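You operate a simulated robot arm through the tools that you are given. There is no shell and no other tool. Be economical: measure what you need, move in short steps, check, and stop when the job is done.

You run a simulated robot arm. Do the job below in one go: nothing can be reset, and whatever is moved stays where it is left.

Task
Flour the plastic board and roll the dough out flat on it.
Fine: use the flour shaker first; the rolling pin is in the long table drawer; put both back and shut the drawer. Set down upright: flour shaker. Where these are worked on the way, their far stop is far enough and under half their travel is too little: long table drawer.

Only the result counts: the job must be done as asked and must still hold three seconds after the hand-in. Knocking over, shifting, dropping, spilling or breaking anything else fails it.

Robot
A 6-joint arm with a two-finger parallel gripper on a trunk, on a base that drives. Base frame: it is fixed to the floor where the robot stands at the start and does not move with it; the origin is under the middle of the robot, x ahead of it, y to its left, z up; the surface under the hand at the start is at about z = 87. Units: cm, rad, N and s.
With the tool pointing down near the work surface it reaches from about 46 to 88 cm from the robot's upright axis, wherever it stands. Its first joint turns from -2.007 to 2.007 rad. Places, roughly: board [50, 10, 90]; drawer [70, 10, 70]; long table drawer [70, 20, 80]. Payload 4.2 kg.
The TCP is the grasp point between the finger pads, 2.3 cm short of the fingertips. In the tool frame z runs along the fingers and y along their closing line. The gripper opens to 9.4 cm. The fingers are 3.8 cm wide and 1 cm thick; the gripper's body (5.4 by 9.6 cm) begins 3.9 cm behind the TCP.
Orientation is that of the tool frame in the base frame, as a unit quaternion [x, y, z, w]. With the fingers straight down and closing along the base's y, the tool's x points along the base's -x, its y along +y and its z along -z.

Tools
- The arm moves only by the tool step_arm. Its argument "steps" is a list that holds one entry, the list of rows, each a list of 7 numbers: the turn, a rotation vector about the base's x, y, z in rad, then the shift along the base's x, y, z in cm, then the finger opening in cm, from 0 to 9.4. In form: [[[rx, ry, rz, x, y, z, fingers], ...]]. A call has 1 to 10 rows; each row is the pose to reach, as a shift and turn from the pose commanded when the call began. Rows are played at 5 a second. More than 5 cm and 0.15 rad between two rows, or a gripper value outside its range, and nothing of the call is played. Where a pose cannot be reached the arm comes as near as it can. A force on the tool above 90 N (or 10 N above the force at the start of the call, whichever is more), or a blocked arm, ends the call early, and 0.2 s more pass. Each finger travels about 10.8 cm/s and halts on what it meets, pressing with about 29 N; the grip force reading is that of the motor and also rises with nothing between the fingers. The clock runs only during rows and for 0.2 s after the last one: add rows that repeat a pose to give the fingers time. It gives the time, the measured TCP pose, the force on the tool (base axes), the opening and the grip force at its end, in the units of the frame above (readings bear some noise), with the torque about the TCP (base axes, N m) and any sound that the robot's microphone picked up, and new pictures: "views" is both (left out), scene, wrist or none.
- Cameras (640 x 400 px; columns grow to the right, rows downward): "scene" is now at [24.1, 18.06, 127.53]; the picture's right is [-0.14, -0.99, 0.00], its down [-0.47, 0.07, -0.88] and it looks along [0.87, -0.13, -0.48] (base axes); focal length 214 px, centre (320, 200). "wrist" rides on the gripper at [8.6, 1.6, -7.4] in the tool frame; the picture's right is [-0.18, 0.98, 0.00], its down [-0.58, -0.11, -0.81] and it looks along [-0.79, -0.15, 0.59] (tool axes); focal length 243 px, centre (320, 200). There is no depth. A picture from a camera that has moved, and an enlarged one, comes with that camera's place and axes in the base frame and with its lens.
- lift_body(by): slides the trunk up (or, below 0, down) by that many cm; the arm and the scene camera ride with it, the base frame stays. It gives what a move gives, with no picture.
- steer(legs): drives the robot by 1 to 6 legs, each [ahead, turn to the left] in cm and rad, along the robot's own axes; the way and the turn of a leg run together, so that a leg with both is an arc; at most 150 cm and 3.142 rad a leg. The arm and the cameras ride along, it lands a little off, and it stops where it bumps. It gives what a move gives, and a new picture of the scene camera.
- aim_head(pan, tilt): turns the head with the scene camera to pan (to the left, within 1.396 rad either way) and tilt (down, from -0.506 to 1.204), counted from straight ahead of the robot. It gives what a move gives, and a new picture of the scene camera.
- close_up(camera, box): a new picture of the part [left, top, right, bottom] of that camera's present view, enlarged. No time passes.
- finish_job(): hands the job in; it is judged then, once.

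Go step by step. Nothing tells you exact positions but the pictures and the camera data: compare them with the known pose of the tool, close in by small moves and look again before you grip or let go. The budget is 120 turns and 260 pictures, counting those below and the enlarged ones. Unless the task says otherwise, let go and move clear before handing in.

The tools are called after "Request:" as name(argument=value, ...) on one line, values as JSON. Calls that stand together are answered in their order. step_arm: Moves the arm, as the interface text tells. Its arguments: {"type":"object","properties":{"steps":{"type":"array"},"views":{"type":"string","enum":["both","scene","wrist","none"]}},"required":["steps"]} The other tools are called the same way: lift_body (by) slides the trunk up or down; steer (legs) drives the base; aim_head (pan, tilt) turns the head that bears the scene camera; close_up (camera, box) takes an enlarged picture of a part of a camera's view; finish_job () hands the job in.

At the start:

```text
clock: 0.0
eef_pos: [48.9, 4.47, 124.19]
orientation: [0.0, 1.0, 0.0, 0.0]
force: [-1.6, 0.3, -0.3]
ft_torque: [-0.03, 0.03, -0.01]
grip_width: 9.42
grasp_force: 0.1
trunk travel left (down, up): [-62.5, 36.5]
robot x, y, heading: [-0.03, 0.34, 0.003]
head pan, tilt: [-0.145, 0.499]
```

scene: 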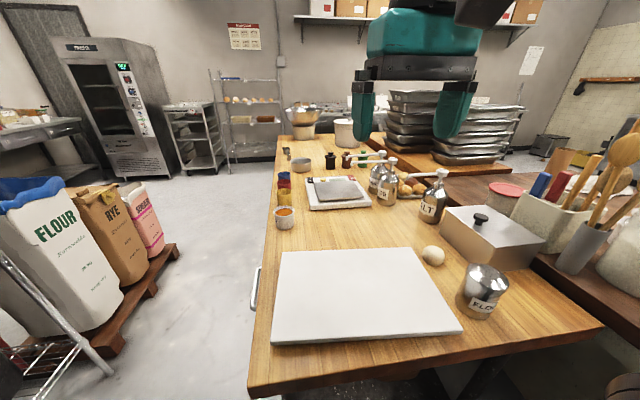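
wrist: 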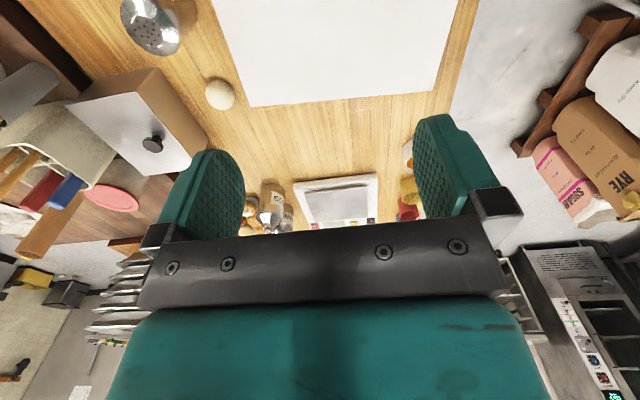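

The white board lies in front of me, with what looks like the dough ball and the flour shaker on its right and a drawer handle on the table's left side. I'll look closer first.

Request:
close_up(camera="scene", box=[400, 220, 560, 320])

Request:
close_up(camera="scene", box=[230, 130, 470, 280])

Request:
aim_head(pan=0.1, tilt=1.0)

```text
4.00 times, centred on (480, 270) of scene
camera zoom: at [24.1, 18.06, 127.53], right [-0.14, -0.99, 0.0], down [-0.47, 0.07, -0.88], along [0.87, -0.13, -0.48], focal length 858 px, centre (-320, -80)
```

zoom: 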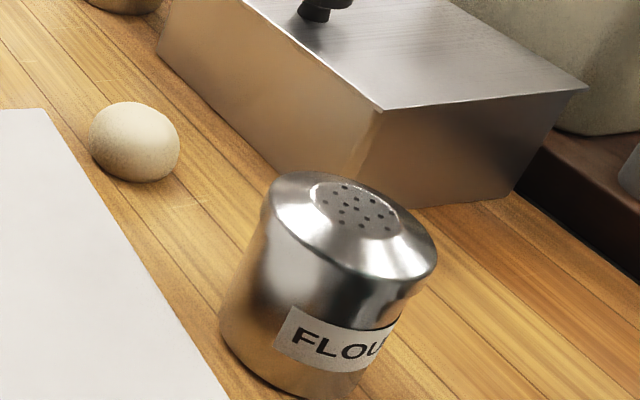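

```text
2.67 times, centred on (350, 205) of scene
camera zoom: at [24.1, 18.06, 127.53], right [-0.14, -0.99, 0.0], down [-0.47, 0.07, -0.88], along [0.87, -0.13, -0.48], focal length 572 px, centre (240, 187)
```

zoom: 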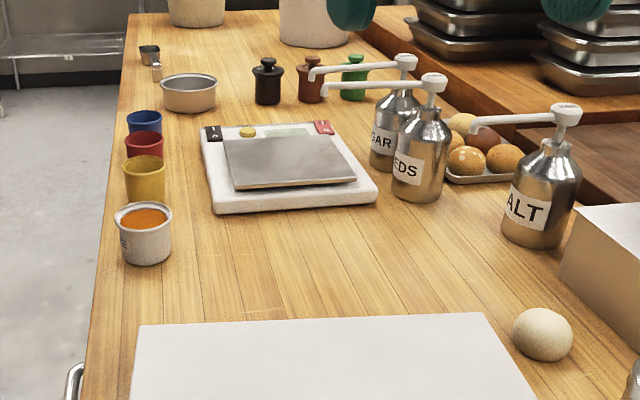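

```text
clock: 0.9
eef_pos: [48.85, 4.62, 124.24]
orientation: [0.0, 1.0, 0.0, 0.0]
force: [-0.3, 0.2, 0.2]
ft_torque: [0.0, 0.0, 0.01]
grip_width: 9.44
grasp_force: 0.1
trunk travel left (down, up): [-62.5, 36.5]
robot x, y, heading: [-0.04, 0.25, -0.005]
head pan, tilt: [0.099, 1.0]
camera scene: at [22.03, 20.05, 123.43], right [0.1, -1.0, 0.0], down [-0.84, -0.08, -0.54], along [0.54, 0.05, -0.84], focal length 214 px, centre (320, 200)
```

scene: 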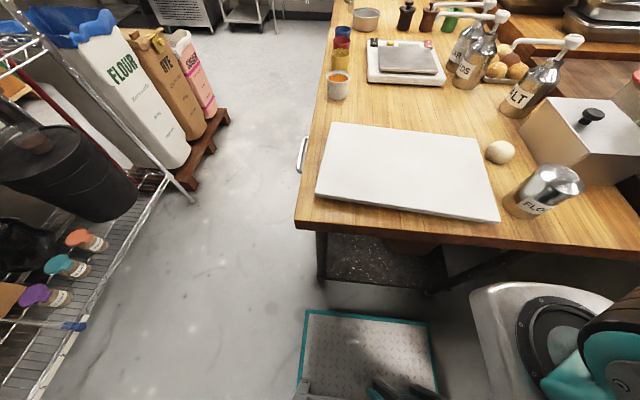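

The FLOUR shaker stands near (47.5, -17), about 6.5 cm wide, and the dough is near (60, -16), off the board. I'll turn the tool to point at the shaker from the side (toward -y, camera up) so a roll can upend it later.

Request:
step_arm(steps=[[[-0.0729, 0.0729, 0.1042, 0, 0.5, 0, 9.4], [-0.1458, 0.1458, 0.2084, 0, 1, 0, 9.4], [-0.2187, 0.2187, 0.3126, 0, 1.5, 0, 9.4], [-0.2916, 0.2916, 0.4168, 0, 2, 0, 9.4], [-0.3645, 0.3645, 0.521, 0, 2.5, 0, 9.4], [-0.4374, 0.4374, 0.6252, 0, 3, 0, 9.4], [-0.5103, 0.5103, 0.7294, 0, 3.5, 0, 9.4], [-0.5832, 0.5832, 0.8336, 0, 4, 0, 9.4], [-0.6561, 0.6561, 0.9378, 0, 4.5, 0, 9.4], [-0.729, 0.729, 1.042, 0, 5, 0, 9.4]]], views="scene")

Request:
step_arm(steps=[[[-0.0729, 0.0729, 0.1042, 0, 0, -1, 9.4], [-0.1458, 0.1458, 0.2084, 0, 0, -3, 9.4], [-0.2187, 0.2187, 0.3126, 0, 0, -5, 9.4], [-0.2187, 0.2187, 0.3126, 0, 0, -9, 9.4], [-0.2187, 0.2187, 0.3126, 0, 0, -13, 9.4], [-0.2187, 0.2187, 0.3126, 0, 0, -13, 9.4]]])

```text
clock: 3.1
eef_pos: [40.28, 10.09, 109.69]
orientation: [-0.475, 0.749, -0.322, -0.332]
force: [-0.2, -0.4, 0.4]
ft_torque: [0.01, 0.0, 0.0]
grip_width: 9.36
grasp_force: 0.1
out of reach, approached as far as the arm can: row 5, 6, 7, 8, 9, 10
trunk travel left (down, up): [-62.5, 36.5]
robot x, y, heading: [0.02, 0.08, 0.004]
head pan, tilt: [0.099, 1.0]
camera scene: at [22.01, 20.04, 123.43], right [0.1, -1.0, 0.0], down [-0.84, -0.08, -0.54], along [0.54, 0.05, -0.84], focal length 214 px, centre (320, 200)
```

scene: 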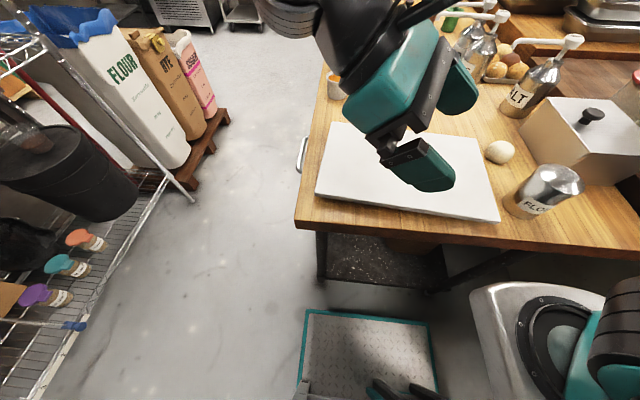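

```text
clock: 4.5
eef_pos: [35.27, 14.16, 97.54]
orientation: [-0.579, 0.581, -0.403, -0.406]
force: [-0.3, 0.1, -0.2]
ft_torque: [0.0, 0.01, 0.03]
grip_width: 9.39
grasp_force: 0.1
out of reach, approached as far as the arm can: row 1, 2, 3, 4, 5, 6
trunk travel left (down, up): [-62.5, 36.5]
robot x, y, heading: [-0.01, 0.03, -0.004]
head pan, tilt: [0.099, 1.0]
camera scene: at [22.01, 20.06, 123.42], right [0.1, -1.0, 0.0], down [-0.84, -0.08, -0.54], along [0.54, 0.05, -0.84], focal length 214 px, centre (320, 200)
camera wrist: at [33.71, 18.25, 108.1], right [-0.98, 0.07, -0.17], down [0.11, 0.96, -0.27], along [0.15, -0.28, -0.95], focal length 243 px, centre (320, 200)
```

scene: 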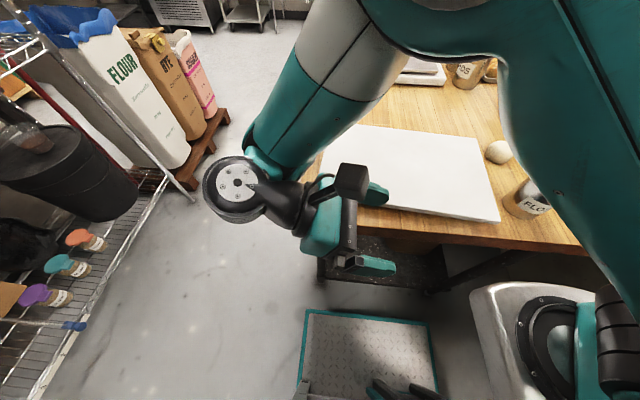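
wrist: 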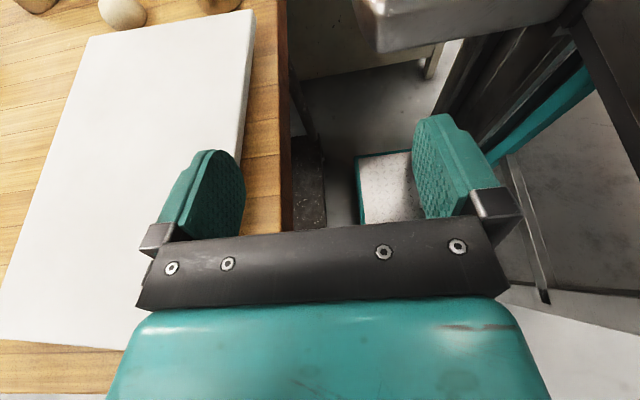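

That pose is too close in to the robot for this posture. I'll back the base about 22 cm so the arm has room.

Request:
steer(legs=[[-22, 0]])

Request:
step_arm(steps=[[[0, 0, 0, 0, 0, 0, 9.4], [0, 0, 0, 0, 0, 0, 9.4], [0, 0, 0, 0, 0, 0, 9.4]]])

```text
clock: 6.2
eef_pos: [13.23, 14.21, 97.49]
orientation: [-0.579, 0.58, -0.404, -0.406]
force: [-0.5, -0.4, -0.3]
ft_torque: [0.03, 0.0, 0.0]
grip_width: 9.37
grasp_force: 0.0
trunk travel left (down, up): [-62.5, 36.5]
robot x, y, heading: [-22.03, -0.23, 0.003]
head pan, tilt: [0.099, 1.0]
camera scene: at [-0.05, 20.07, 123.42], right [0.1, -0.99, 0.0], down [-0.84, -0.08, -0.54], along [0.54, 0.05, -0.84], focal length 214 px, centre (320, 200)
```

scene: 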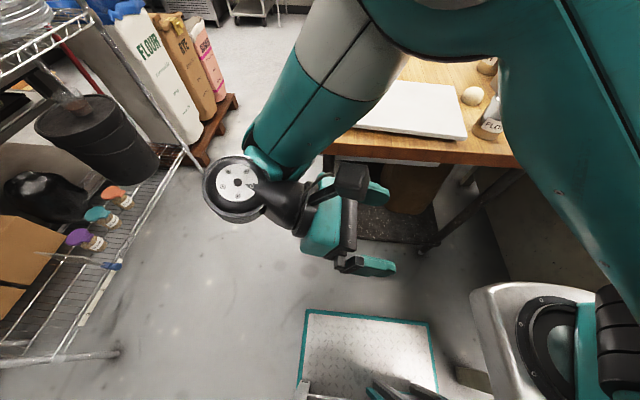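

```text
clock: 7.0
eef_pos: [12.98, 14.16, 97.46]
orientation: [-0.579, 0.581, -0.403, -0.405]
force: [-0.3, 0.2, -0.1]
ft_torque: [0.01, 0.03, -0.02]
grip_width: 9.43
grasp_force: 0.2
trunk travel left (down, up): [-62.5, 36.5]
robot x, y, heading: [-22.34, 0.06, 0.003]
head pan, tilt: [0.099, 1.0]
camera scene: at [-0.05, 20.07, 123.42], right [0.1, -0.99, 0.0], down [-0.84, -0.08, -0.54], along [0.54, 0.05, -0.84], focal length 214 px, centre (320, 200)
camera wrist: at [11.64, 18.25, 108.11], right [-0.98, 0.07, -0.17], down [0.11, 0.96, -0.27], along [0.15, -0.28, -0.95], focal length 243 px, centre (320, 200)
```

scene: 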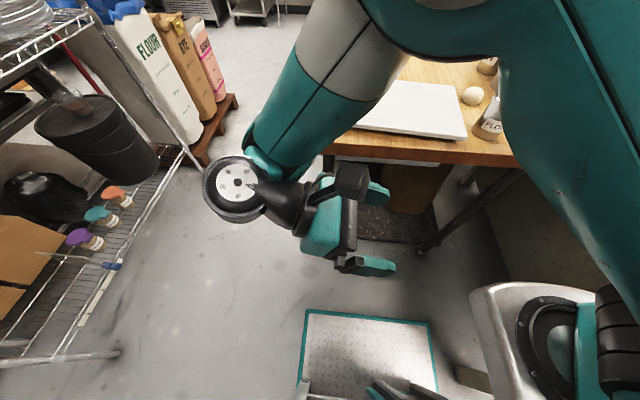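
wrist: 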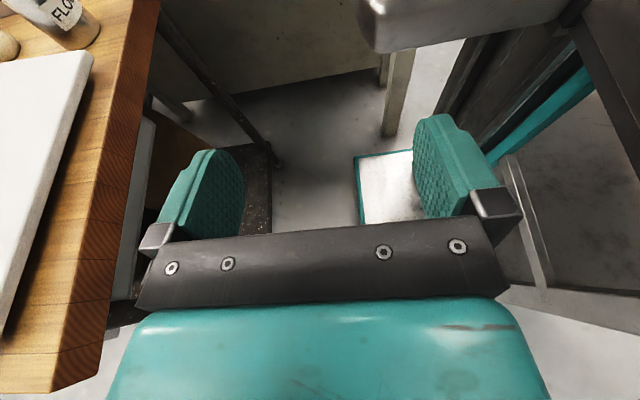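

The orientation is now as wanted. I'll raise the hand and move it forward over the board.

Request:
step_arm(steps=[[[0, 0, 0, 1, 0, 4.5, 9.4], [0, 0, 0, 4, 0, 8, 9.4], [0, 0, 0, 8, 0, 10, 9.4], [0, 0, 0, 12, -1, 12, 9.4], [0, 0, 0, 16, -2, 13, 9.4], [0, 0, 0, 20, -4, 13, 9.4], [0, 0, 0, 24, -5, 13, 9.4], [0, 0, 0, 28, -7, 13, 9.4], [0, 0, 0, 32, -9, 13, 9.4], [0, 0, 0, 34, -9, 13, 9.4]]])

```text
clock: 9.2
eef_pos: [12.03, 13.22, 101.82]
orientation: [-0.579, 0.582, -0.402, -0.406]
force: [0.0, -0.4, 0.4]
ft_torque: [-0.02, 0.01, 0.01]
grip_width: 9.4
grasp_force: 0.0
out of reach, approached as far as the arm can: row 1, 2, 3, 4, 5, 6, 7, 8, 9, 10
trunk travel left (down, up): [-62.5, 36.5]
robot x, y, heading: [-22.34, 0.04, -0.002]
head pan, tilt: [0.099, 1.0]
camera scene: at [-0.05, 20.07, 123.42], right [0.1, -0.99, 0.0], down [-0.84, -0.08, -0.54], along [0.54, 0.05, -0.84], focal length 214 px, centre (320, 200)
camera wrist: at [10.58, 17.24, 112.44], right [-0.98, 0.07, -0.17], down [0.11, 0.96, -0.27], along [0.15, -0.28, -0.95], focal length 243 px, centre (320, 200)
```

scene: 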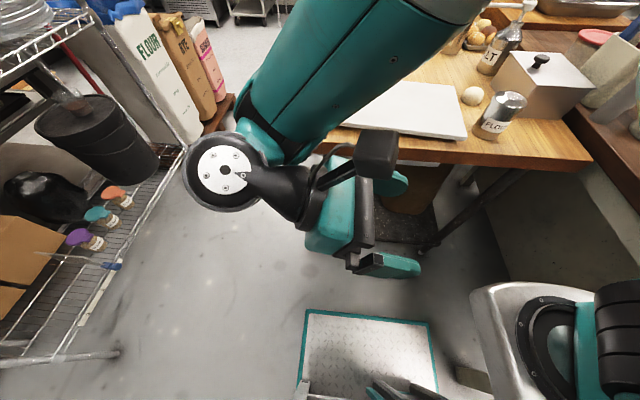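
wrist: 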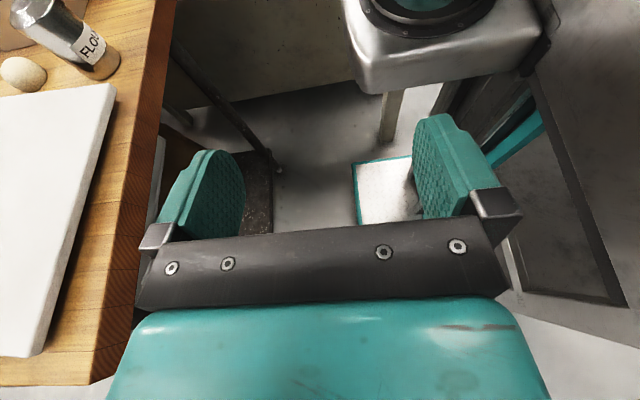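

That branch of the arm is jammed, since pointing sideways is a bad direction for this wrist. I'll return to tool-down and use a forward-pointing approach instead.

Request:
step_arm(steps=[[[0.0729, -0.0729, -0.1042, 0, 0, 0, 9.4], [0.1458, -0.1458, -0.2084, 0, 0, 1, 9.4], [0.2187, -0.2187, -0.3126, 2, 0, 3, 9.4], [0.2916, -0.2916, -0.4168, 4, -1, 5, 9.4], [0.3645, -0.3645, -0.521, 7, -2, 7, 9.4], [0.4374, -0.4374, -0.6252, 10, -3, 9, 9.4], [0.5103, -0.5103, -0.7294, 13, -4, 10, 9.4], [0.5832, -0.5832, -0.8336, 16, -5, 12, 9.4], [0.6561, -0.6561, -0.9378, 19, -6, 14, 9.4], [0.729, -0.729, -1.042, 21, -7, 16, 9.4]]], views="scene")

Request:
step_arm(steps=[[[0.0729, -0.0729, -0.1042, 2, -1, 0, 9.4], [0.1458, -0.1458, -0.2084, 4, -2, 0, 9.4], [0.2187, -0.2187, -0.3126, 6, -3, 0, 9.4], [0.2187, -0.2187, -0.3126, 8, -4, 0, 9.4], [0.2187, -0.2187, -0.3126, 8, -4, 0, 9.4], [0.2187, -0.2187, -0.3126, 8, -4, 0, 9.4]]], views="scene")

```text
clock: 11.4
eef_pos: [33.01, 6.29, 117.63]
orientation: [-0.155, 0.976, -0.107, -0.108]
force: [-0.4, -0.1, 0.9]
ft_torque: [-0.05, 0.04, 0.01]
grip_width: 9.39
grasp_force: 0.0
trunk travel left (down, up): [-62.5, 36.5]
robot x, y, heading: [-22.21, 0.14, 0.0]
head pan, tilt: [0.099, 1.0]
camera scene: at [-0.05, 20.08, 123.41], right [0.1, -0.99, 0.0], down [-0.84, -0.08, -0.54], along [0.54, 0.05, -0.84], focal length 214 px, centre (320, 200)
```

scene: 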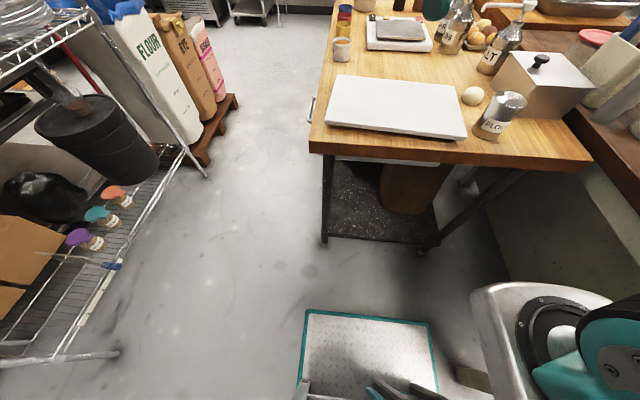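

```text
clock: 12.8
eef_pos: [41.85, 2.41, 119.11]
orientation: [0.0, 1.0, 0.002, -0.001]
force: [-0.2, -0.3, -0.2]
ft_torque: [-0.02, 0.01, 0.02]
grip_width: 9.42
grasp_force: 0.1
out of reach, approached as far as the arm can: row 2, 3, 4, 5
trunk travel left (down, up): [-62.5, 36.5]
robot x, y, heading: [-22.39, 0.09, 0.001]
head pan, tilt: [0.099, 1.0]
camera scene: at [-0.05, 20.07, 123.42], right [0.1, -0.99, 0.0], down [-0.84, -0.08, -0.54], along [0.54, 0.05, -0.84], focal length 214 px, centre (320, 200)
```

scene: 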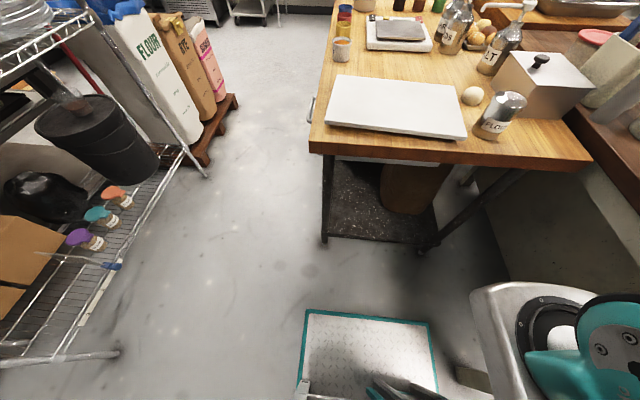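

Tool-down is restored. Next I roll the hand 180° about the vertical so the camera will ride on top when I pitch the tool forward.

Request:
step_arm(steps=[[[0, 0, 0.145, 0, 0, -1, 9.4], [0, 0, 0.29, 0, 0, -2, 9.4], [0, 0, 0.435, 0, 0, -3, 9.4], [0, 0, 0.58, 0, 0, -4, 9.4], [0, 0, 0.725, 0, 0, -4, 9.4], [0, 0, 0.87, 0, 0, -4, 9.4], [0, 0, 1.015, 0, 0, -4, 9.4], [0, 0, 1.16, 0, 0, -4, 9.4], [0, 0, 1.305, 0, 0, -4, 9.4], [0, 0, 1.45, 0, 0, -4, 9.4]]], views="none")

Request:
step_arm(steps=[[[0, 0, 0.145, 0, 0, 0, 9.4], [0, 0, 0.29, 0, 0, 0, 9.4], [0, 0, 0.435, 0, 0, 0, 9.4], [0, 0, 0.58, 0, 0, 0, 9.4], [0, 0, 0.725, 0, 0, 0, 9.4], [0, 0, 0.87, 0, 0, 0, 9.4], [0, 0, 1.015, 0, 0, 0, 9.4], [0, 0, 1.16, 0, 0, 0, 9.4], [0, 0, 1.305, 0, 0, 0, 9.4], [0, 0, 1.45, 0, 0, 0, 9.4]]], views="wrist")

```text
clock: 15.0
eef_pos: [43.86, 3.17, 117.71]
orientation: [-0.664, 0.748, 0.003, -0.002]
force: [-0.1, -0.1, -0.5]
ft_torque: [-0.03, 0.01, 0.01]
grip_width: 9.41
grasp_force: 0.1
out of reach, approached as far as the arm can: row 1, 2, 3, 4, 5, 6, 7, 8, 9, 10
trunk travel left (down, up): [-62.5, 36.5]
robot x, y, heading: [-21.71, 0.15, 0.0]
head pan, tilt: [0.099, 1.0]
```

```text
clock: 17.2
eef_pos: [43.9, 3.04, 117.84]
orientation: [0.993, -0.119, -0.001, 0.001]
force: [0.4, -1.0, 0.2]
ft_torque: [0.0, -0.02, 0.0]
grip_width: 9.36
grasp_force: 0.0
trunk travel left (down, up): [-62.5, 36.5]
robot x, y, heading: [-21.6, 0.22, -0.004]
head pan, tilt: [0.099, 1.0]
camera wrist: at [51.91, -0.52, 125.25], right [-0.41, -0.91, 0.0], down [-0.54, 0.25, 0.81], along [-0.74, 0.33, -0.59], focal length 243 px, centre (320, 200)
```

wrist: 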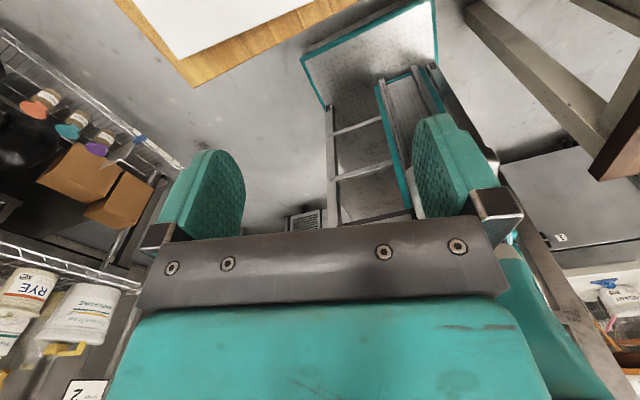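

The roll worked and the camera side now faces forward. Now I pitch the tool forward about 65° while moving back and right, to line up behind the shaker.

Request:
step_arm(steps=[[[-0.0335, -0.138, 0, -1, -2, -1, 9.4], [-0.067, -0.276, 0, -2, -4, -2, 9.4], [-0.1005, -0.414, 0, -3, -6, -3, 9.4], [-0.134, -0.552, 0, -4, -8, -4, 9.4], [-0.1675, -0.69, 0, -5, -10, -5, 9.4], [-0.201, -0.828, 0, -6, -12, -6, 9.4], [-0.2345, -0.966, 0, -7, -14, -7, 9.4], [-0.268, -1.104, 0, -8, -16, -8, 9.4], [-0.268, -1.104, 0, -8, -16, -8, 9.4]]])

```text
clock: 19.2
eef_pos: [51.03, -10.35, 139.12]
orientation: [0.896, -0.105, 0.429, 0.045]
force: [-0.7, -0.8, -0.4]
ft_torque: [0.01, -0.03, 0.02]
grip_width: 9.42
grasp_force: 0.0
out of reach, approached as far as the arm can: row 1, 2, 3, 4, 5, 6, 7, 8, 9
trunk travel left (down, up): [-62.5, 36.5]
robot x, y, heading: [-21.78, -0.15, 0.001]
head pan, tilt: [0.099, 1.0]
camera scene: at [-0.07, 20.05, 123.42], right [0.1, -0.99, 0.0], down [-0.84, -0.08, -0.54], along [0.54, 0.05, -0.84], focal length 214 px, centre (320, 200)
camera wrist: at [50.34, -11.86, 150.5], right [-0.34, -0.93, -0.15], down [-0.94, 0.33, 0.06], along [0.0, 0.16, -0.99], focal length 243 px, centre (320, 200)
```

scene: 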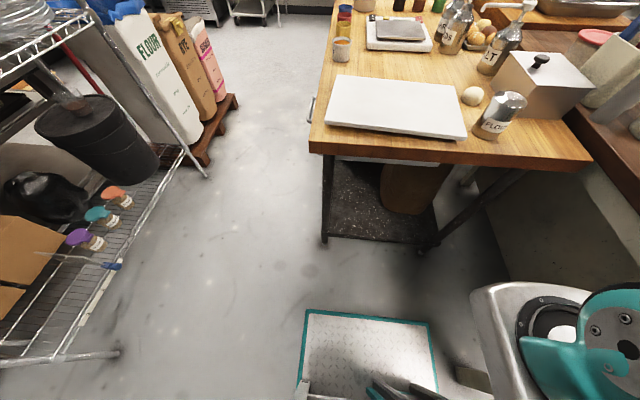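
wrist: 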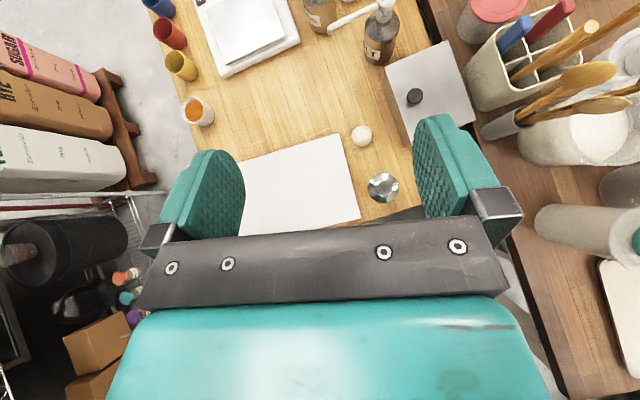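

The arm prefers to sit higher relative to its shoulder for this pose, so lowering the trunk should bring the hand to working height.

Request:
lift_body(by=-25)

Request:
step_arm(steps=[[[-0.0335, -0.138, 0, -2, -0.5, 0, 9.4], [-0.067, -0.276, 0, -4, -1, 0, 9.4], [-0.067, -0.276, 0, -6, -1.5, 0, 9.4], [-0.067, -0.276, 0, -8, -2, 0, 9.4], [-0.067, -0.276, 0, -8, -2, 0, 9.4]]])

```text
clock: 21.8
eef_pos: [50.88, -10.26, 114.1]
orientation: [0.896, -0.105, 0.428, 0.044]
force: [0.3, 0.0, -0.1]
ft_torque: [0.01, 0.01, 0.01]
grip_width: 9.41
grasp_force: 0.0
trunk travel left (down, up): [-37.5, 61.5]
robot x, y, heading: [-22.15, -0.07, 0.001]
head pan, tilt: [0.099, 1.0]
```

```text
clock: 23.0
eef_pos: [42.76, -13.19, 124.12]
orientation: [0.842, -0.094, 0.529, 0.052]
force: [-0.4, 0.5, -0.8]
ft_torque: [-0.02, 0.02, 0.01]
grip_width: 9.4
grasp_force: 0.1
out of reach, approached as far as the arm can: row 1, 2, 3, 4, 5
trunk travel left (down, up): [-37.5, 61.5]
robot x, y, heading: [-22.09, -0.09, -0.002]
head pan, tilt: [0.099, 1.0]
camera scene: at [-0.05, 20.06, 98.42], right [0.1, -0.99, 0.0], down [-0.84, -0.08, -0.54], along [0.54, 0.05, -0.84], focal length 214 px, centre (320, 200)
camera wrist: at [39.56, -14.3, 135.09], right [-0.29, -0.94, -0.18], down [-0.93, 0.32, -0.17], along [0.22, 0.12, -0.97], focal length 243 px, centre (320, 200)
```

scene: 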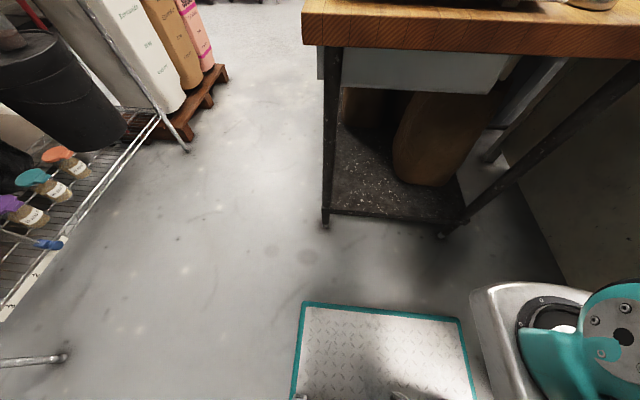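
wrist: 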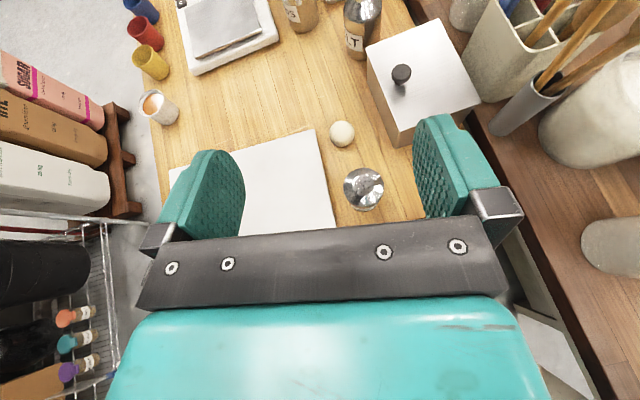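

The forward-pointing pose needs more distance still. I'll back up another 18 cm and raise the trunk 15.

Request:
steer(legs=[[-18, 0]])

Request:
lift_body(by=15)

Request:
aim_head(pan=-0.2, tilt=0.5)

```text
clock: 24.5
eef_pos: [24.52, -13.04, 124.0]
orientation: [0.842, -0.094, 0.529, 0.051]
force: [-0.1, 0.9, -0.2]
ft_torque: [0.05, 0.0, 0.03]
grip_width: 9.38
grasp_force: 0.0
trunk travel left (down, up): [-37.5, 61.5]
robot x, y, heading: [-40.04, 0.12, 0.002]
head pan, tilt: [0.099, 1.0]
camera scene: at [-18.15, 20.08, 98.42], right [0.1, -0.99, 0.0], down [-0.84, -0.09, -0.54], along [0.54, 0.05, -0.84], focal length 214 px, centre (320, 200)
```

scene: 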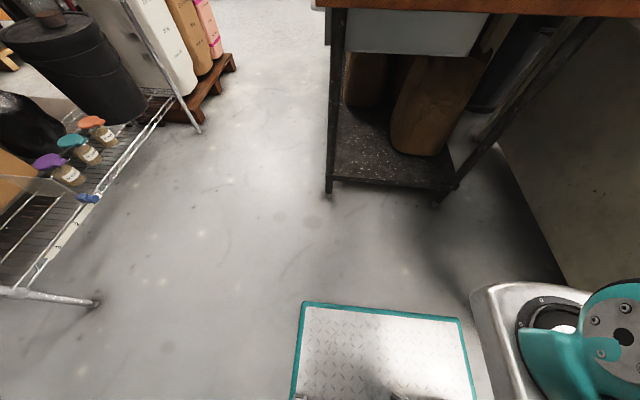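

```text
clock: 26.3
eef_pos: [24.7, -13.24, 139.03]
orientation: [0.842, -0.094, 0.529, 0.051]
force: [0.8, 0.4, -0.1]
ft_torque: [-0.01, 0.01, 0.01]
grip_width: 9.36
grasp_force: 0.0
trunk travel left (down, up): [-52.5, 46.5]
robot x, y, heading: [-39.88, 0.2, 0.001]
head pan, tilt: [0.099, 1.0]
```

```text
clock: 27.2
eef_pos: [24.65, -13.1, 139.0]
orientation: [0.842, -0.094, 0.529, 0.051]
force: [0.0, -0.7, -0.8]
ft_torque: [0.03, -0.02, 0.0]
grip_width: 9.4
grasp_force: 0.1
trunk travel left (down, up): [-52.5, 46.5]
robot x, y, heading: [-40.17, 0.19, -0.002]
head pan, tilt: [-0.201, 0.499]
camera scene: at [-16.16, 17.58, 117.52], right [-0.2, -0.98, 0.0], down [-0.47, 0.09, -0.88], along [0.86, -0.17, -0.48], focal length 214 px, centre (320, 200)
```

scene: 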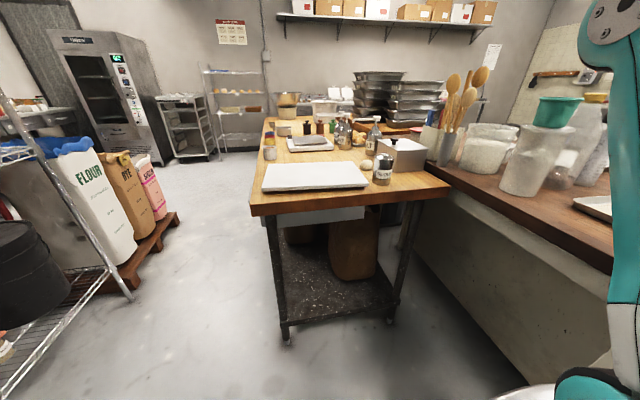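

I have a clear view now. I bring the hand down behind the shaker.

Request:
step_arm(steps=[[[0, 0, 0, 1, 0, -4, 9.4], [0, 0, 0, 2, 0, -8, 9.4], [0, 0, 0, 3, 0, -12, 9.4], [0, 0, 0, 4, 0, -16, 9.4], [0, 0, 0, 5, 0, -20, 9.4], [0, 0, 0, 6, 0, -24, 9.4], [0, 0, 0, 7, 0, -28, 9.4], [0, 0, 0, 8, 0, -32, 9.4], [0, 0, 0, 8.3, 0, -36, 9.4], [0, 0, 0, 8.3, 0, -36, 9.4]]])

```text
clock: 29.4
eef_pos: [32.41, -15.53, 130.71]
orientation: [0.886, -0.088, 0.454, 0.026]
force: [0.2, 0.1, -0.1]
ft_torque: [-0.02, 0.01, -0.01]
grip_width: 9.41
grasp_force: 0.1
out of reach, approached as far as the arm can: row 1, 2, 3, 4, 5, 6, 7, 8, 9, 10
trunk travel left (down, up): [-52.5, 46.5]
robot x, y, heading: [-39.98, 0.08, 0.003]
head pan, tilt: [-0.201, 0.499]
camera scene: at [-16.16, 17.58, 117.53], right [-0.2, -0.98, 0.0], down [-0.47, 0.09, -0.88], along [0.86, -0.17, -0.48], focal length 214 px, centre (320, 200)
camera wrist: at [31.21, -17.36, 142.06], right [-0.28, -0.94, -0.18], down [-0.96, 0.28, 0.01], along [0.05, 0.18, -0.98], focal length 243 px, centre (320, 200)
```

scene: 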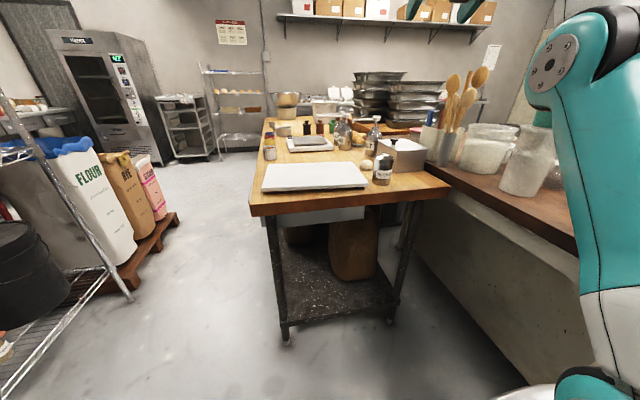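
wrist: 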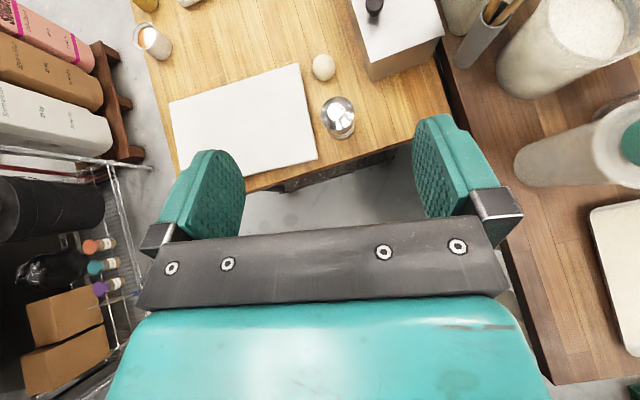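

Still blocked when this close in; a farther-out pose should suit it better. I'll test directly above and short of the shaker.

Request:
step_arm(steps=[[[0, 0, 0, 4, 0, 0, 9.4], [0, 0, 0, 8, 0, 0, 9.4], [0, 0, 0, 12, 0, 0, 9.4], [0, 0, 0, 12, 0, 4, 9.4], [0, 0, 0, 12, 0, 8, 9.4], [0, 0, 0, 12, 0, 8, 9.4]]], views="scene")

```text
clock: 30.8
eef_pos: [39.03, -18.09, 133.35]
orientation: [0.887, -0.087, 0.454, 0.024]
force: [0.1, 0.7, -0.3]
ft_torque: [-0.01, 0.03, -0.02]
grip_width: 9.37
grasp_force: 0.0
out of reach, approached as far as the arm can: row 1, 2, 3, 4, 5, 6
trunk travel left (down, up): [-52.5, 46.5]
robot x, y, heading: [-40.17, -0.01, 0.005]
head pan, tilt: [-0.201, 0.499]
camera scene: at [-16.15, 17.59, 117.54], right [-0.2, -0.98, 0.0], down [-0.47, 0.09, -0.88], along [0.86, -0.17, -0.48], focal length 214 px, centre (320, 200)
```

scene: 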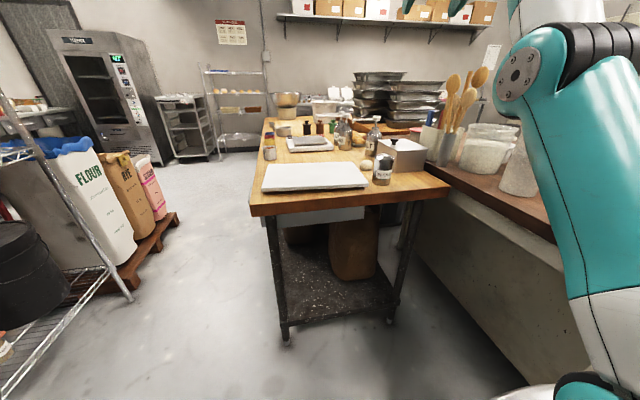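

The arm may have flipped into a wrong elbow or wrist configuration. I'll look at it with the head camera.

Request:
aim_head(pan=-0.75, tilt=-0.1)

```text
clock: 31.8
eef_pos: [39.28, -18.09, 133.04]
orientation: [0.887, -0.086, 0.453, 0.023]
force: [-0.3, 0.4, -0.2]
ft_torque: [0.01, 0.03, 0.01]
grip_width: 9.38
grasp_force: 0.1
trunk travel left (down, up): [-52.5, 46.5]
robot x, y, heading: [-40.22, -0.02, 0.003]
head pan, tilt: [-0.75, -0.099]
camera scene: at [-18.69, 13.45, 123.02], right [-0.68, -0.73, 0.0], down [0.07, -0.07, -1.0], along [0.73, -0.68, 0.1], focal length 214 px, centre (320, 200)
```

scene: 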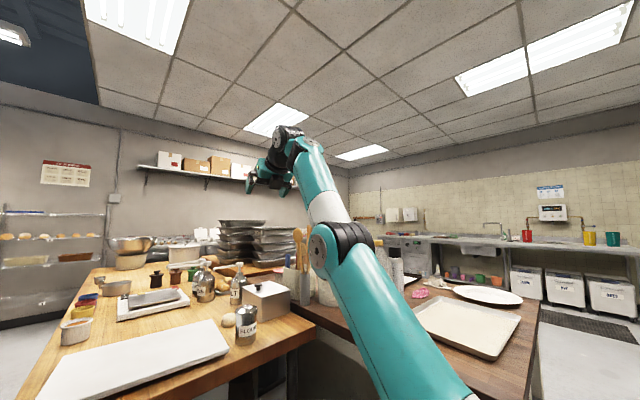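

The arm is in an elbow-low configuration with the forearm pointing up. I'll pitch the tool back past vertical while stretching out to bring the elbow over the top.

Request:
step_arm(steps=[[[0.0213, 0.1434, 0, 3, 1, -1, 9.4], [0.0426, 0.2868, 0, 6, 2, -2, 9.4], [0.0639, 0.4302, 0, 9, 3, -3, 9.4], [0.0852, 0.5736, 0, 12, 4, -5, 9.4], [0.1065, 0.717, 0, 14, 5, -8, 9.4], [0.1278, 0.8604, 0, 14, 6, -11, 9.4], [0.1491, 1.0038, 0, 14, 7, -14, 9.4], [0.1704, 1.1472, 0, 14, 8, -17, 9.4], [0.1917, 1.2906, 0, 14, 8, -20, 9.4], [0.213, 1.434, 0, 14, 8, -20, 9.4]]], views="scene")

```text
clock: 34.0
eef_pos: [36.43, -11.07, 106.41]
orientation: [0.989, -0.096, -0.113, 0.0]
force: [-0.2, 0.6, 0.2]
ft_torque: [0.01, 0.0, -0.02]
grip_width: 9.39
grasp_force: 0.0
out of reach, approached as far as the arm can: row 1, 2, 3, 4, 5, 6, 7, 8, 9, 10
trunk travel left (down, up): [-52.5, 46.5]
robot x, y, heading: [-39.84, 0.35, 0.005]
head pan, tilt: [-0.75, -0.099]
camera scene: at [-18.69, 13.45, 123.02], right [-0.68, -0.73, 0.0], down [0.07, -0.07, -1.0], along [0.73, -0.68, 0.1], focal length 214 px, centre (320, 200)
```

scene: 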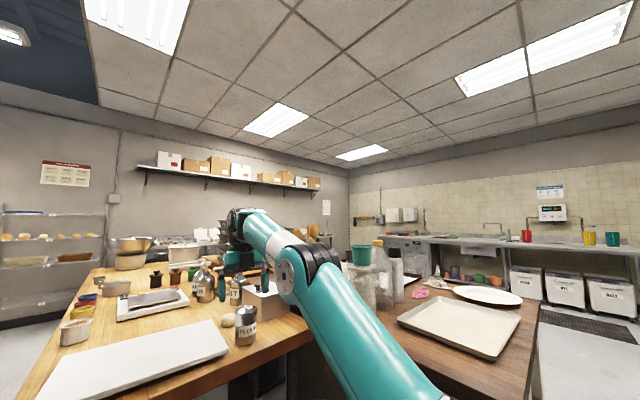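

Nearly straight now. I push a bit further outward with more inward tilt, away from the shaker, to get the elbow through.

Request:
step_arm(steps=[[[0.0213, 0.1434, 0, 0, 3, 0, 9.4], [0.0426, 0.2868, 0, 0, 6, 0, 9.4], [0.0639, 0.4302, 0, 0, 9, 0, 9.4], [0.0639, 0.4302, 0, -4, 9, 0, 9.4], [0.0639, 0.4302, 0, -8, 9, 0, 9.4], [0.0639, 0.4302, 0, -12, 9, 0, 9.4], [0.0639, 0.4302, 0, -15, 9, 0, 9.4], [0.0639, 0.4302, 0, -15, 9, 0, 9.4]]], views="scene")

```text
clock: 35.8
eef_pos: [21.28, -4.4, 106.12]
orientation: [0.944, -0.095, -0.314, 0.032]
force: [0.2, -0.2, -0.4]
ft_torque: [-0.05, -0.01, 0.02]
grip_width: 9.42
grasp_force: 0.1
out of reach, approached as far as the arm can: row 1, 2, 3, 4, 5, 6, 7, 8
trunk travel left (down, up): [-52.5, 46.5]
robot x, y, heading: [-40.14, -0.13, 0.004]
head pan, tilt: [-0.75, -0.099]
camera scene: at [-18.69, 13.45, 123.02], right [-0.68, -0.73, 0.0], down [0.07, -0.07, -1.0], along [0.73, -0.68, 0.1], focal length 214 px, centre (320, 200)
```

scene: 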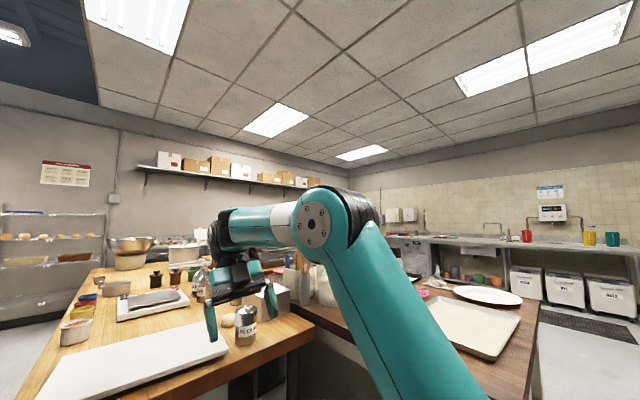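

The elbow is up now. I pitch the tool forward again, moving the TCP around the wrist.

Request:
step_arm(steps=[[[-0.021, -0.142, 0, 2, -1, 0, 9.4], [-0.042, -0.284, 0, 4, -2, 0, 9.4], [-0.063, -0.426, 0, 6.5, -3, 0, 9.4], [-0.084, -0.568, 0, 9, -4, 0, 9.4], [-0.105, -0.71, 0, 11, -5, 1, 9.4], [-0.126, -0.852, 0, 13, -6, 2, 9.4], [-0.147, -0.994, 0, 15, -7, 3, 9.4], [-0.168, -1.136, 0, 17, -8, 4, 9.4], [-0.189, -1.278, 0, 18, -8, 5, 9.4], [-0.21, -1.42, 0, 18, -8, 5, 9.4]]], views="scene")

```text
clock: 38.0
eef_pos: [40.36, -12.41, 115.17]
orientation: [0.943, -0.122, 0.306, 0.048]
force: [-0.3, 0.0, -0.5]
ft_torque: [0.0, -0.01, -0.04]
grip_width: 9.41
grasp_force: 0.0
out of reach, approached as far as the arm can: row 6, 7, 8, 9, 10
trunk travel left (down, up): [-52.5, 46.5]
robot x, y, heading: [-40.12, -0.06, 0.005]
head pan, tilt: [-0.75, -0.099]
camera scene: at [-18.69, 13.44, 123.02], right [-0.68, -0.73, 0.0], down [0.07, -0.07, -1.0], along [0.73, -0.68, 0.1], focal length 214 px, centre (320, 200)
```

scene: 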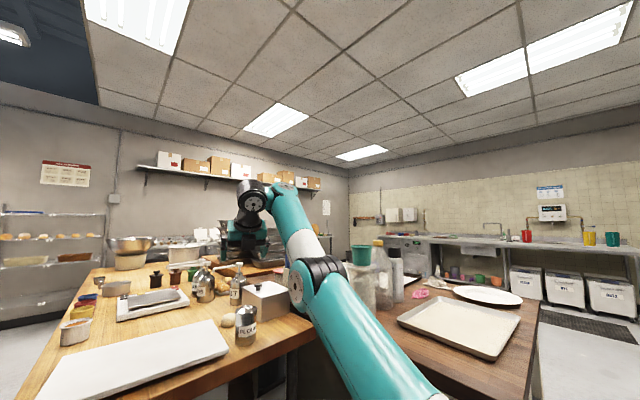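

The tool can't pitch forward relative to the forearm, which means the wrist is flipped (joint 5 sign). I'll bring it back to tool-down and then swing it through the sideways direction to unflip it.

Request:
step_arm(steps=[[[0.021, 0.142, 0, -2, 0, 0, 9.4], [0.042, 0.284, 0, -4, 0, 0, 9.4], [0.063, 0.426, 0, -6, 1, 0, 9.4], [0.084, 0.568, 0, -8, 2, 0, 9.4], [0.105, 0.71, 0, -10, 3, 0, 9.4], [0.126, 0.852, 0, -12, 4, 0, 9.4], [0.147, 0.994, 0, -14, 4, 0, 9.4], [0.147, 0.994, 0, -16, 4, 2, 9.4], [0.147, 0.994, 0, -17, 4, 4, 9.4], [0.147, 0.994, 0, -17, 4, 4, 9.4]]], views="none")

Request:
step_arm(steps=[[[-0.145, 0, 0, 0, -2, 0, 9.4], [-0.29, 0, 0, 0, -4, 1, 9.4], [-0.435, 0, 0, 0, -7, 2, 9.4], [-0.58, 0, 0, 0, -9, 3, 9.4], [-0.725, 0, 0, 0, -11, 4, 9.4], [-0.87, 0, 0, 0, -13, 6, 9.4], [-1.015, 0, 0, 0, -14, 8, 9.4], [-1.16, 0, 0, 0, -15, 10, 9.4], [-1.305, 0, 0, 0, -16, 12, 9.4], [-1.45, 0, 0, 0, -16, 14, 9.4]]], views="scene")

```text
clock: 40.2
eef_pos: [21.63, -8.48, 113.93]
orientation: [0.976, -0.106, -0.189, 0.034]
force: [0.2, -0.9, 0.2]
ft_torque: [0.0, -0.04, 0.02]
grip_width: 9.38
grasp_force: 0.0
out of reach, approached as far as the arm can: row 6, 7, 8, 9, 10
trunk travel left (down, up): [-52.5, 46.5]
robot x, y, heading: [-39.99, 0.01, 0.001]
head pan, tilt: [-0.75, -0.099]
```

```text
clock: 42.4
eef_pos: [9.93, -41.51, 129.47]
orientation: [0.917, -0.192, 0.077, 0.341]
force: [-3.2, 1.7, 11.5]
ft_torque: [0.36, -0.26, 0.16]
grip_width: 9.41
grasp_force: 0.0
out of reach, approached as far as the arm can: row 1, 2, 3, 4, 5, 6, 7, 8, 9, 10
trunk travel left (down, up): [-52.5, 46.5]
robot x, y, heading: [-40.24, -0.08, 0.001]
head pan, tilt: [-0.75, -0.099]
camera scene: at [-18.91, 13.43, 123.09], right [-0.68, -0.73, 0.0], down [0.07, -0.07, -0.99], along [0.73, -0.68, 0.1], focal length 214 px, centre (320, 200)
```

scene: 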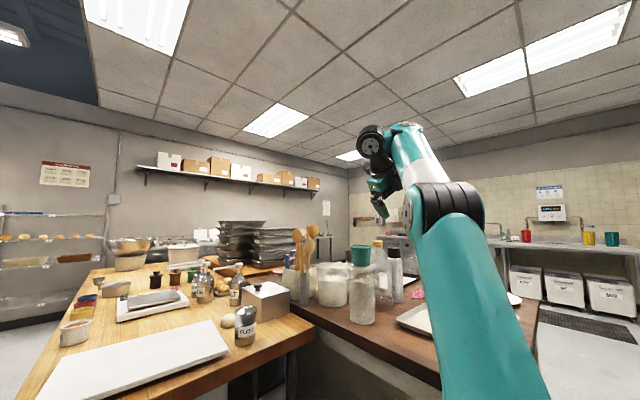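

The arm swung right rather than the wrist. I'll take a close look at the wrist to understand the joint layout.

Request:
close_up(camera="scene", box=[320, 90, 512, 210])

Request:
step_arm(steps=[[[0, 0, 0, 0, 0, 0, 9.4], [0, 0, 0, 0, 0, 0, 9.4]]], views="wrist")

```text
3.33 times, centred on (416, 150) of scene
camera zoom: at [-18.91, 13.43, 123.09], right [-0.68, -0.73, 0.0], down [0.07, -0.07, -0.99], along [0.73, -0.68, 0.1], focal length 715 px, centre (0, 367)
```

zoom: 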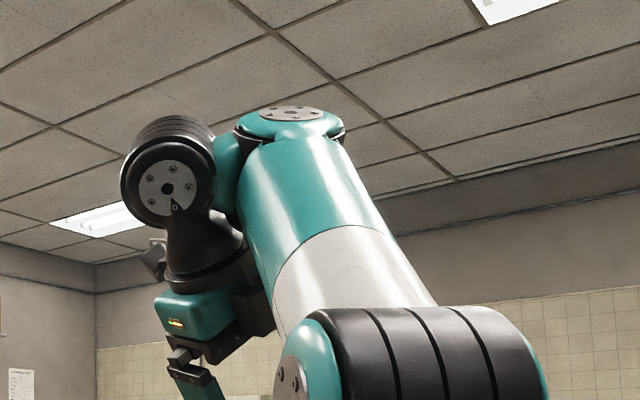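

```text
clock: 43.0
eef_pos: [9.92, -41.54, 129.97]
orientation: [0.913, -0.193, 0.087, 0.348]
force: [0.3, 0.3, 0.6]
ft_torque: [-0.02, -0.02, 0.01]
grip_width: 9.41
grasp_force: 0.1
trunk travel left (down, up): [-52.5, 46.5]
robot x, y, heading: [-40.13, -0.12, -0.001]
head pan, tilt: [-0.75, -0.099]
camera wrist: at [17.13, -40.2, 138.97], right [-0.57, -0.62, 0.54], down [-0.5, 0.79, 0.36], along [-0.65, -0.06, -0.76], focal length 243 px, centre (320, 200)
```

wrist: 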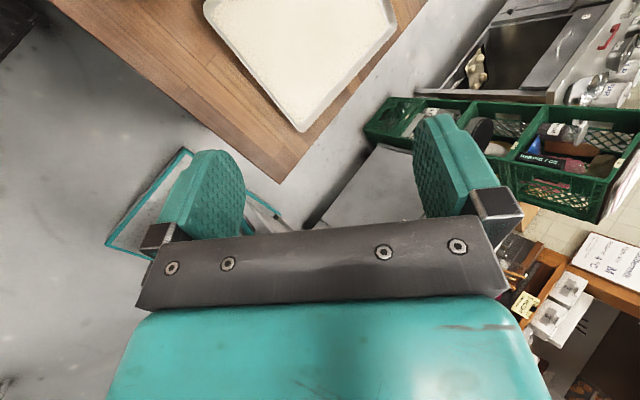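

The wrist layout is still unclear, so I'll return to tool-down in front of the robot and look again up close.

Request:
step_arm(steps=[[[0.145, 0, 0, 1, 4, -1, 9.4], [0.29, 0, 0, 3, 8, -3, 9.4], [0.435, 0, 0, 5, 12, -5, 9.4], [0.58, 0, 0, 7, 16, -7, 9.4], [0.725, 0, 0, 8, 20, -9, 9.4], [0.725, 0.145, 0, 8, 24, -11, 9.4], [0.725, 0.29, 0, 8, 28, -13, 9.4], [0.725, 0.29, 0, 10, 32, -15, 9.4], [0.725, 0.29, 0, 10, 34, -17, 9.4], [0.725, 0.29, 0, 10, 34, -17, 9.4]]], views="none")

Request:
aim_head(pan=-0.5, tilt=0.15)

```text
clock: 45.2
eef_pos: [20.17, -7.43, 112.5]
orientation: [0.98, -0.16, -0.119, 0.027]
force: [-0.6, -0.4, -1.3]
ft_torque: [-0.01, -0.01, -0.03]
grip_width: 9.38
grasp_force: 0.0
trunk travel left (down, up): [-52.5, 46.5]
robot x, y, heading: [-40.13, -0.4, 0.002]
head pan, tilt: [-0.75, -0.099]
```

```text
clock: 46.0
eef_pos: [20.15, -7.65, 112.46]
orientation: [0.98, -0.16, -0.118, 0.027]
force: [-0.1, 0.1, 1.4]
ft_torque: [0.0, -0.01, 0.0]
grip_width: 9.41
grasp_force: 0.0
trunk travel left (down, up): [-52.5, 46.5]
robot x, y, heading: [-40.09, 0.03, 0.001]
head pan, tilt: [-0.499, 0.15]
camera scene: at [-16.93, 14.95, 120.78], right [-0.48, -0.88, 0.0], down [-0.13, 0.07, -0.99], along [0.87, -0.47, -0.15], focal length 214 px, centre (320, 200)
```

scene: 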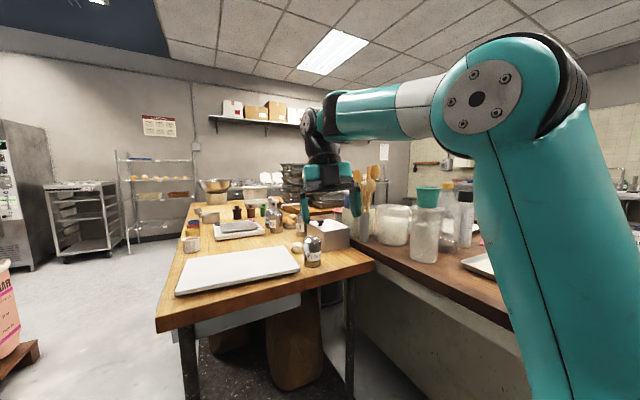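

Request:
close_up(camera="scene", box=[280, 60, 472, 240])

```text
2.22 times, centred on (376, 150) of scene
camera zoom: at [-16.93, 14.95, 120.78], right [-0.48, -0.88, 0.0], down [-0.13, 0.07, -0.99], along [0.87, -0.47, -0.15], focal length 477 px, centre (196, 311)
```

zoom: 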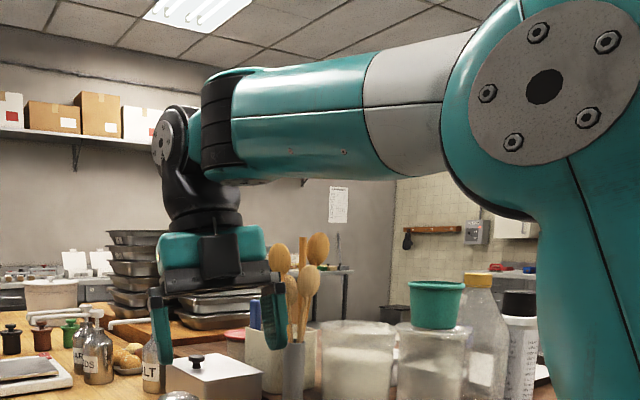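

Now I understand it: the wrist's first joint axis is perpendicular to the forearm, and it flipped by half a turn, so the tool can only tilt inward. I'll swing the tilt direction round from inward via right to outward to unflip it.

Request:
step_arm(steps=[[[0, 0.14, 0, -2.5, 0, 0.8, 9.4], [0, 0.28, 0, -5, 0, 1.5, 9.4], [0, 0.28, 0, -5, 0, 1.5, 9.4]]], views="none")

Request:
step_arm(steps=[[[0, 0, 0.145, 0.1, -1.3, 0, 9.4], [0, 0, 0.29, 0.4, -2.7, 0, 9.4], [0, 0, 0.435, 0.9, -3.9, 0, 9.4], [0, 0, 0.58, 1.5, -5.1, 0, 9.4], [0, 0, 0.725, 2.3, -6.2, 0, 9.4], [0, 0, 0.87, 3.3, -7.1, 0, 9.4], [0, 0, 1.015, 4.4, -7.9, 0, 9.4], [0, 0, 1.16, 5.6, -8.5, 0, 9.4], [0, 0, 1.305, 6.8, -9, 0, 9.4], [0, 0, 1.45, 8.2, -9.2, 0, 9.4]]], views="scene")

```text
clock: 46.8
eef_pos: [14.76, -7.56, 112.53]
orientation: [0.953, -0.156, -0.253, 0.048]
force: [-0.2, 0.1, -0.3]
ft_torque: [0.0, 0.02, 0.01]
grip_width: 9.39
grasp_force: 0.1
out of reach, approached as far as the arm can: row 2, 3
trunk travel left (down, up): [-52.5, 46.5]
robot x, y, heading: [-40.22, -0.23, 0.004]
head pan, tilt: [-0.499, 0.15]
```

```text
clock: 49.0
eef_pos: [23.69, -16.84, 113.79]
orientation: [0.824, 0.523, -0.13, 0.175]
force: [0.8, -0.5, -0.1]
ft_torque: [0.04, 0.01, 0.0]
grip_width: 9.42
grasp_force: 0.0
out of reach, approached as far as the arm can: row 3, 4, 5, 6, 7, 8, 9, 10
trunk travel left (down, up): [-52.5, 46.5]
robot x, y, heading: [-40.01, 0.07, 0.001]
head pan, tilt: [-0.499, 0.15]
camera scene: at [-16.93, 14.95, 120.77], right [-0.48, -0.88, 0.0], down [-0.13, 0.07, -0.99], along [0.87, -0.47, -0.15], focal length 214 px, centre (320, 200)
```

scene: 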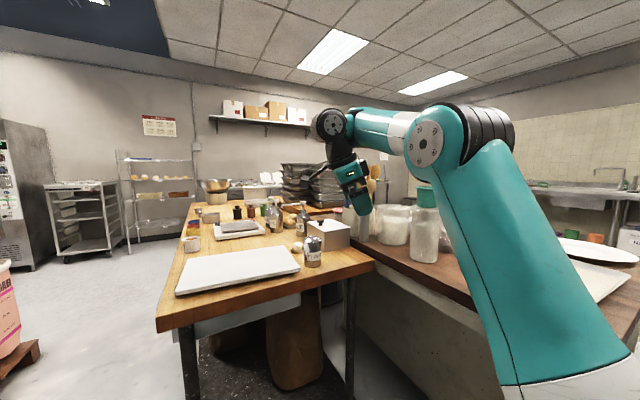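

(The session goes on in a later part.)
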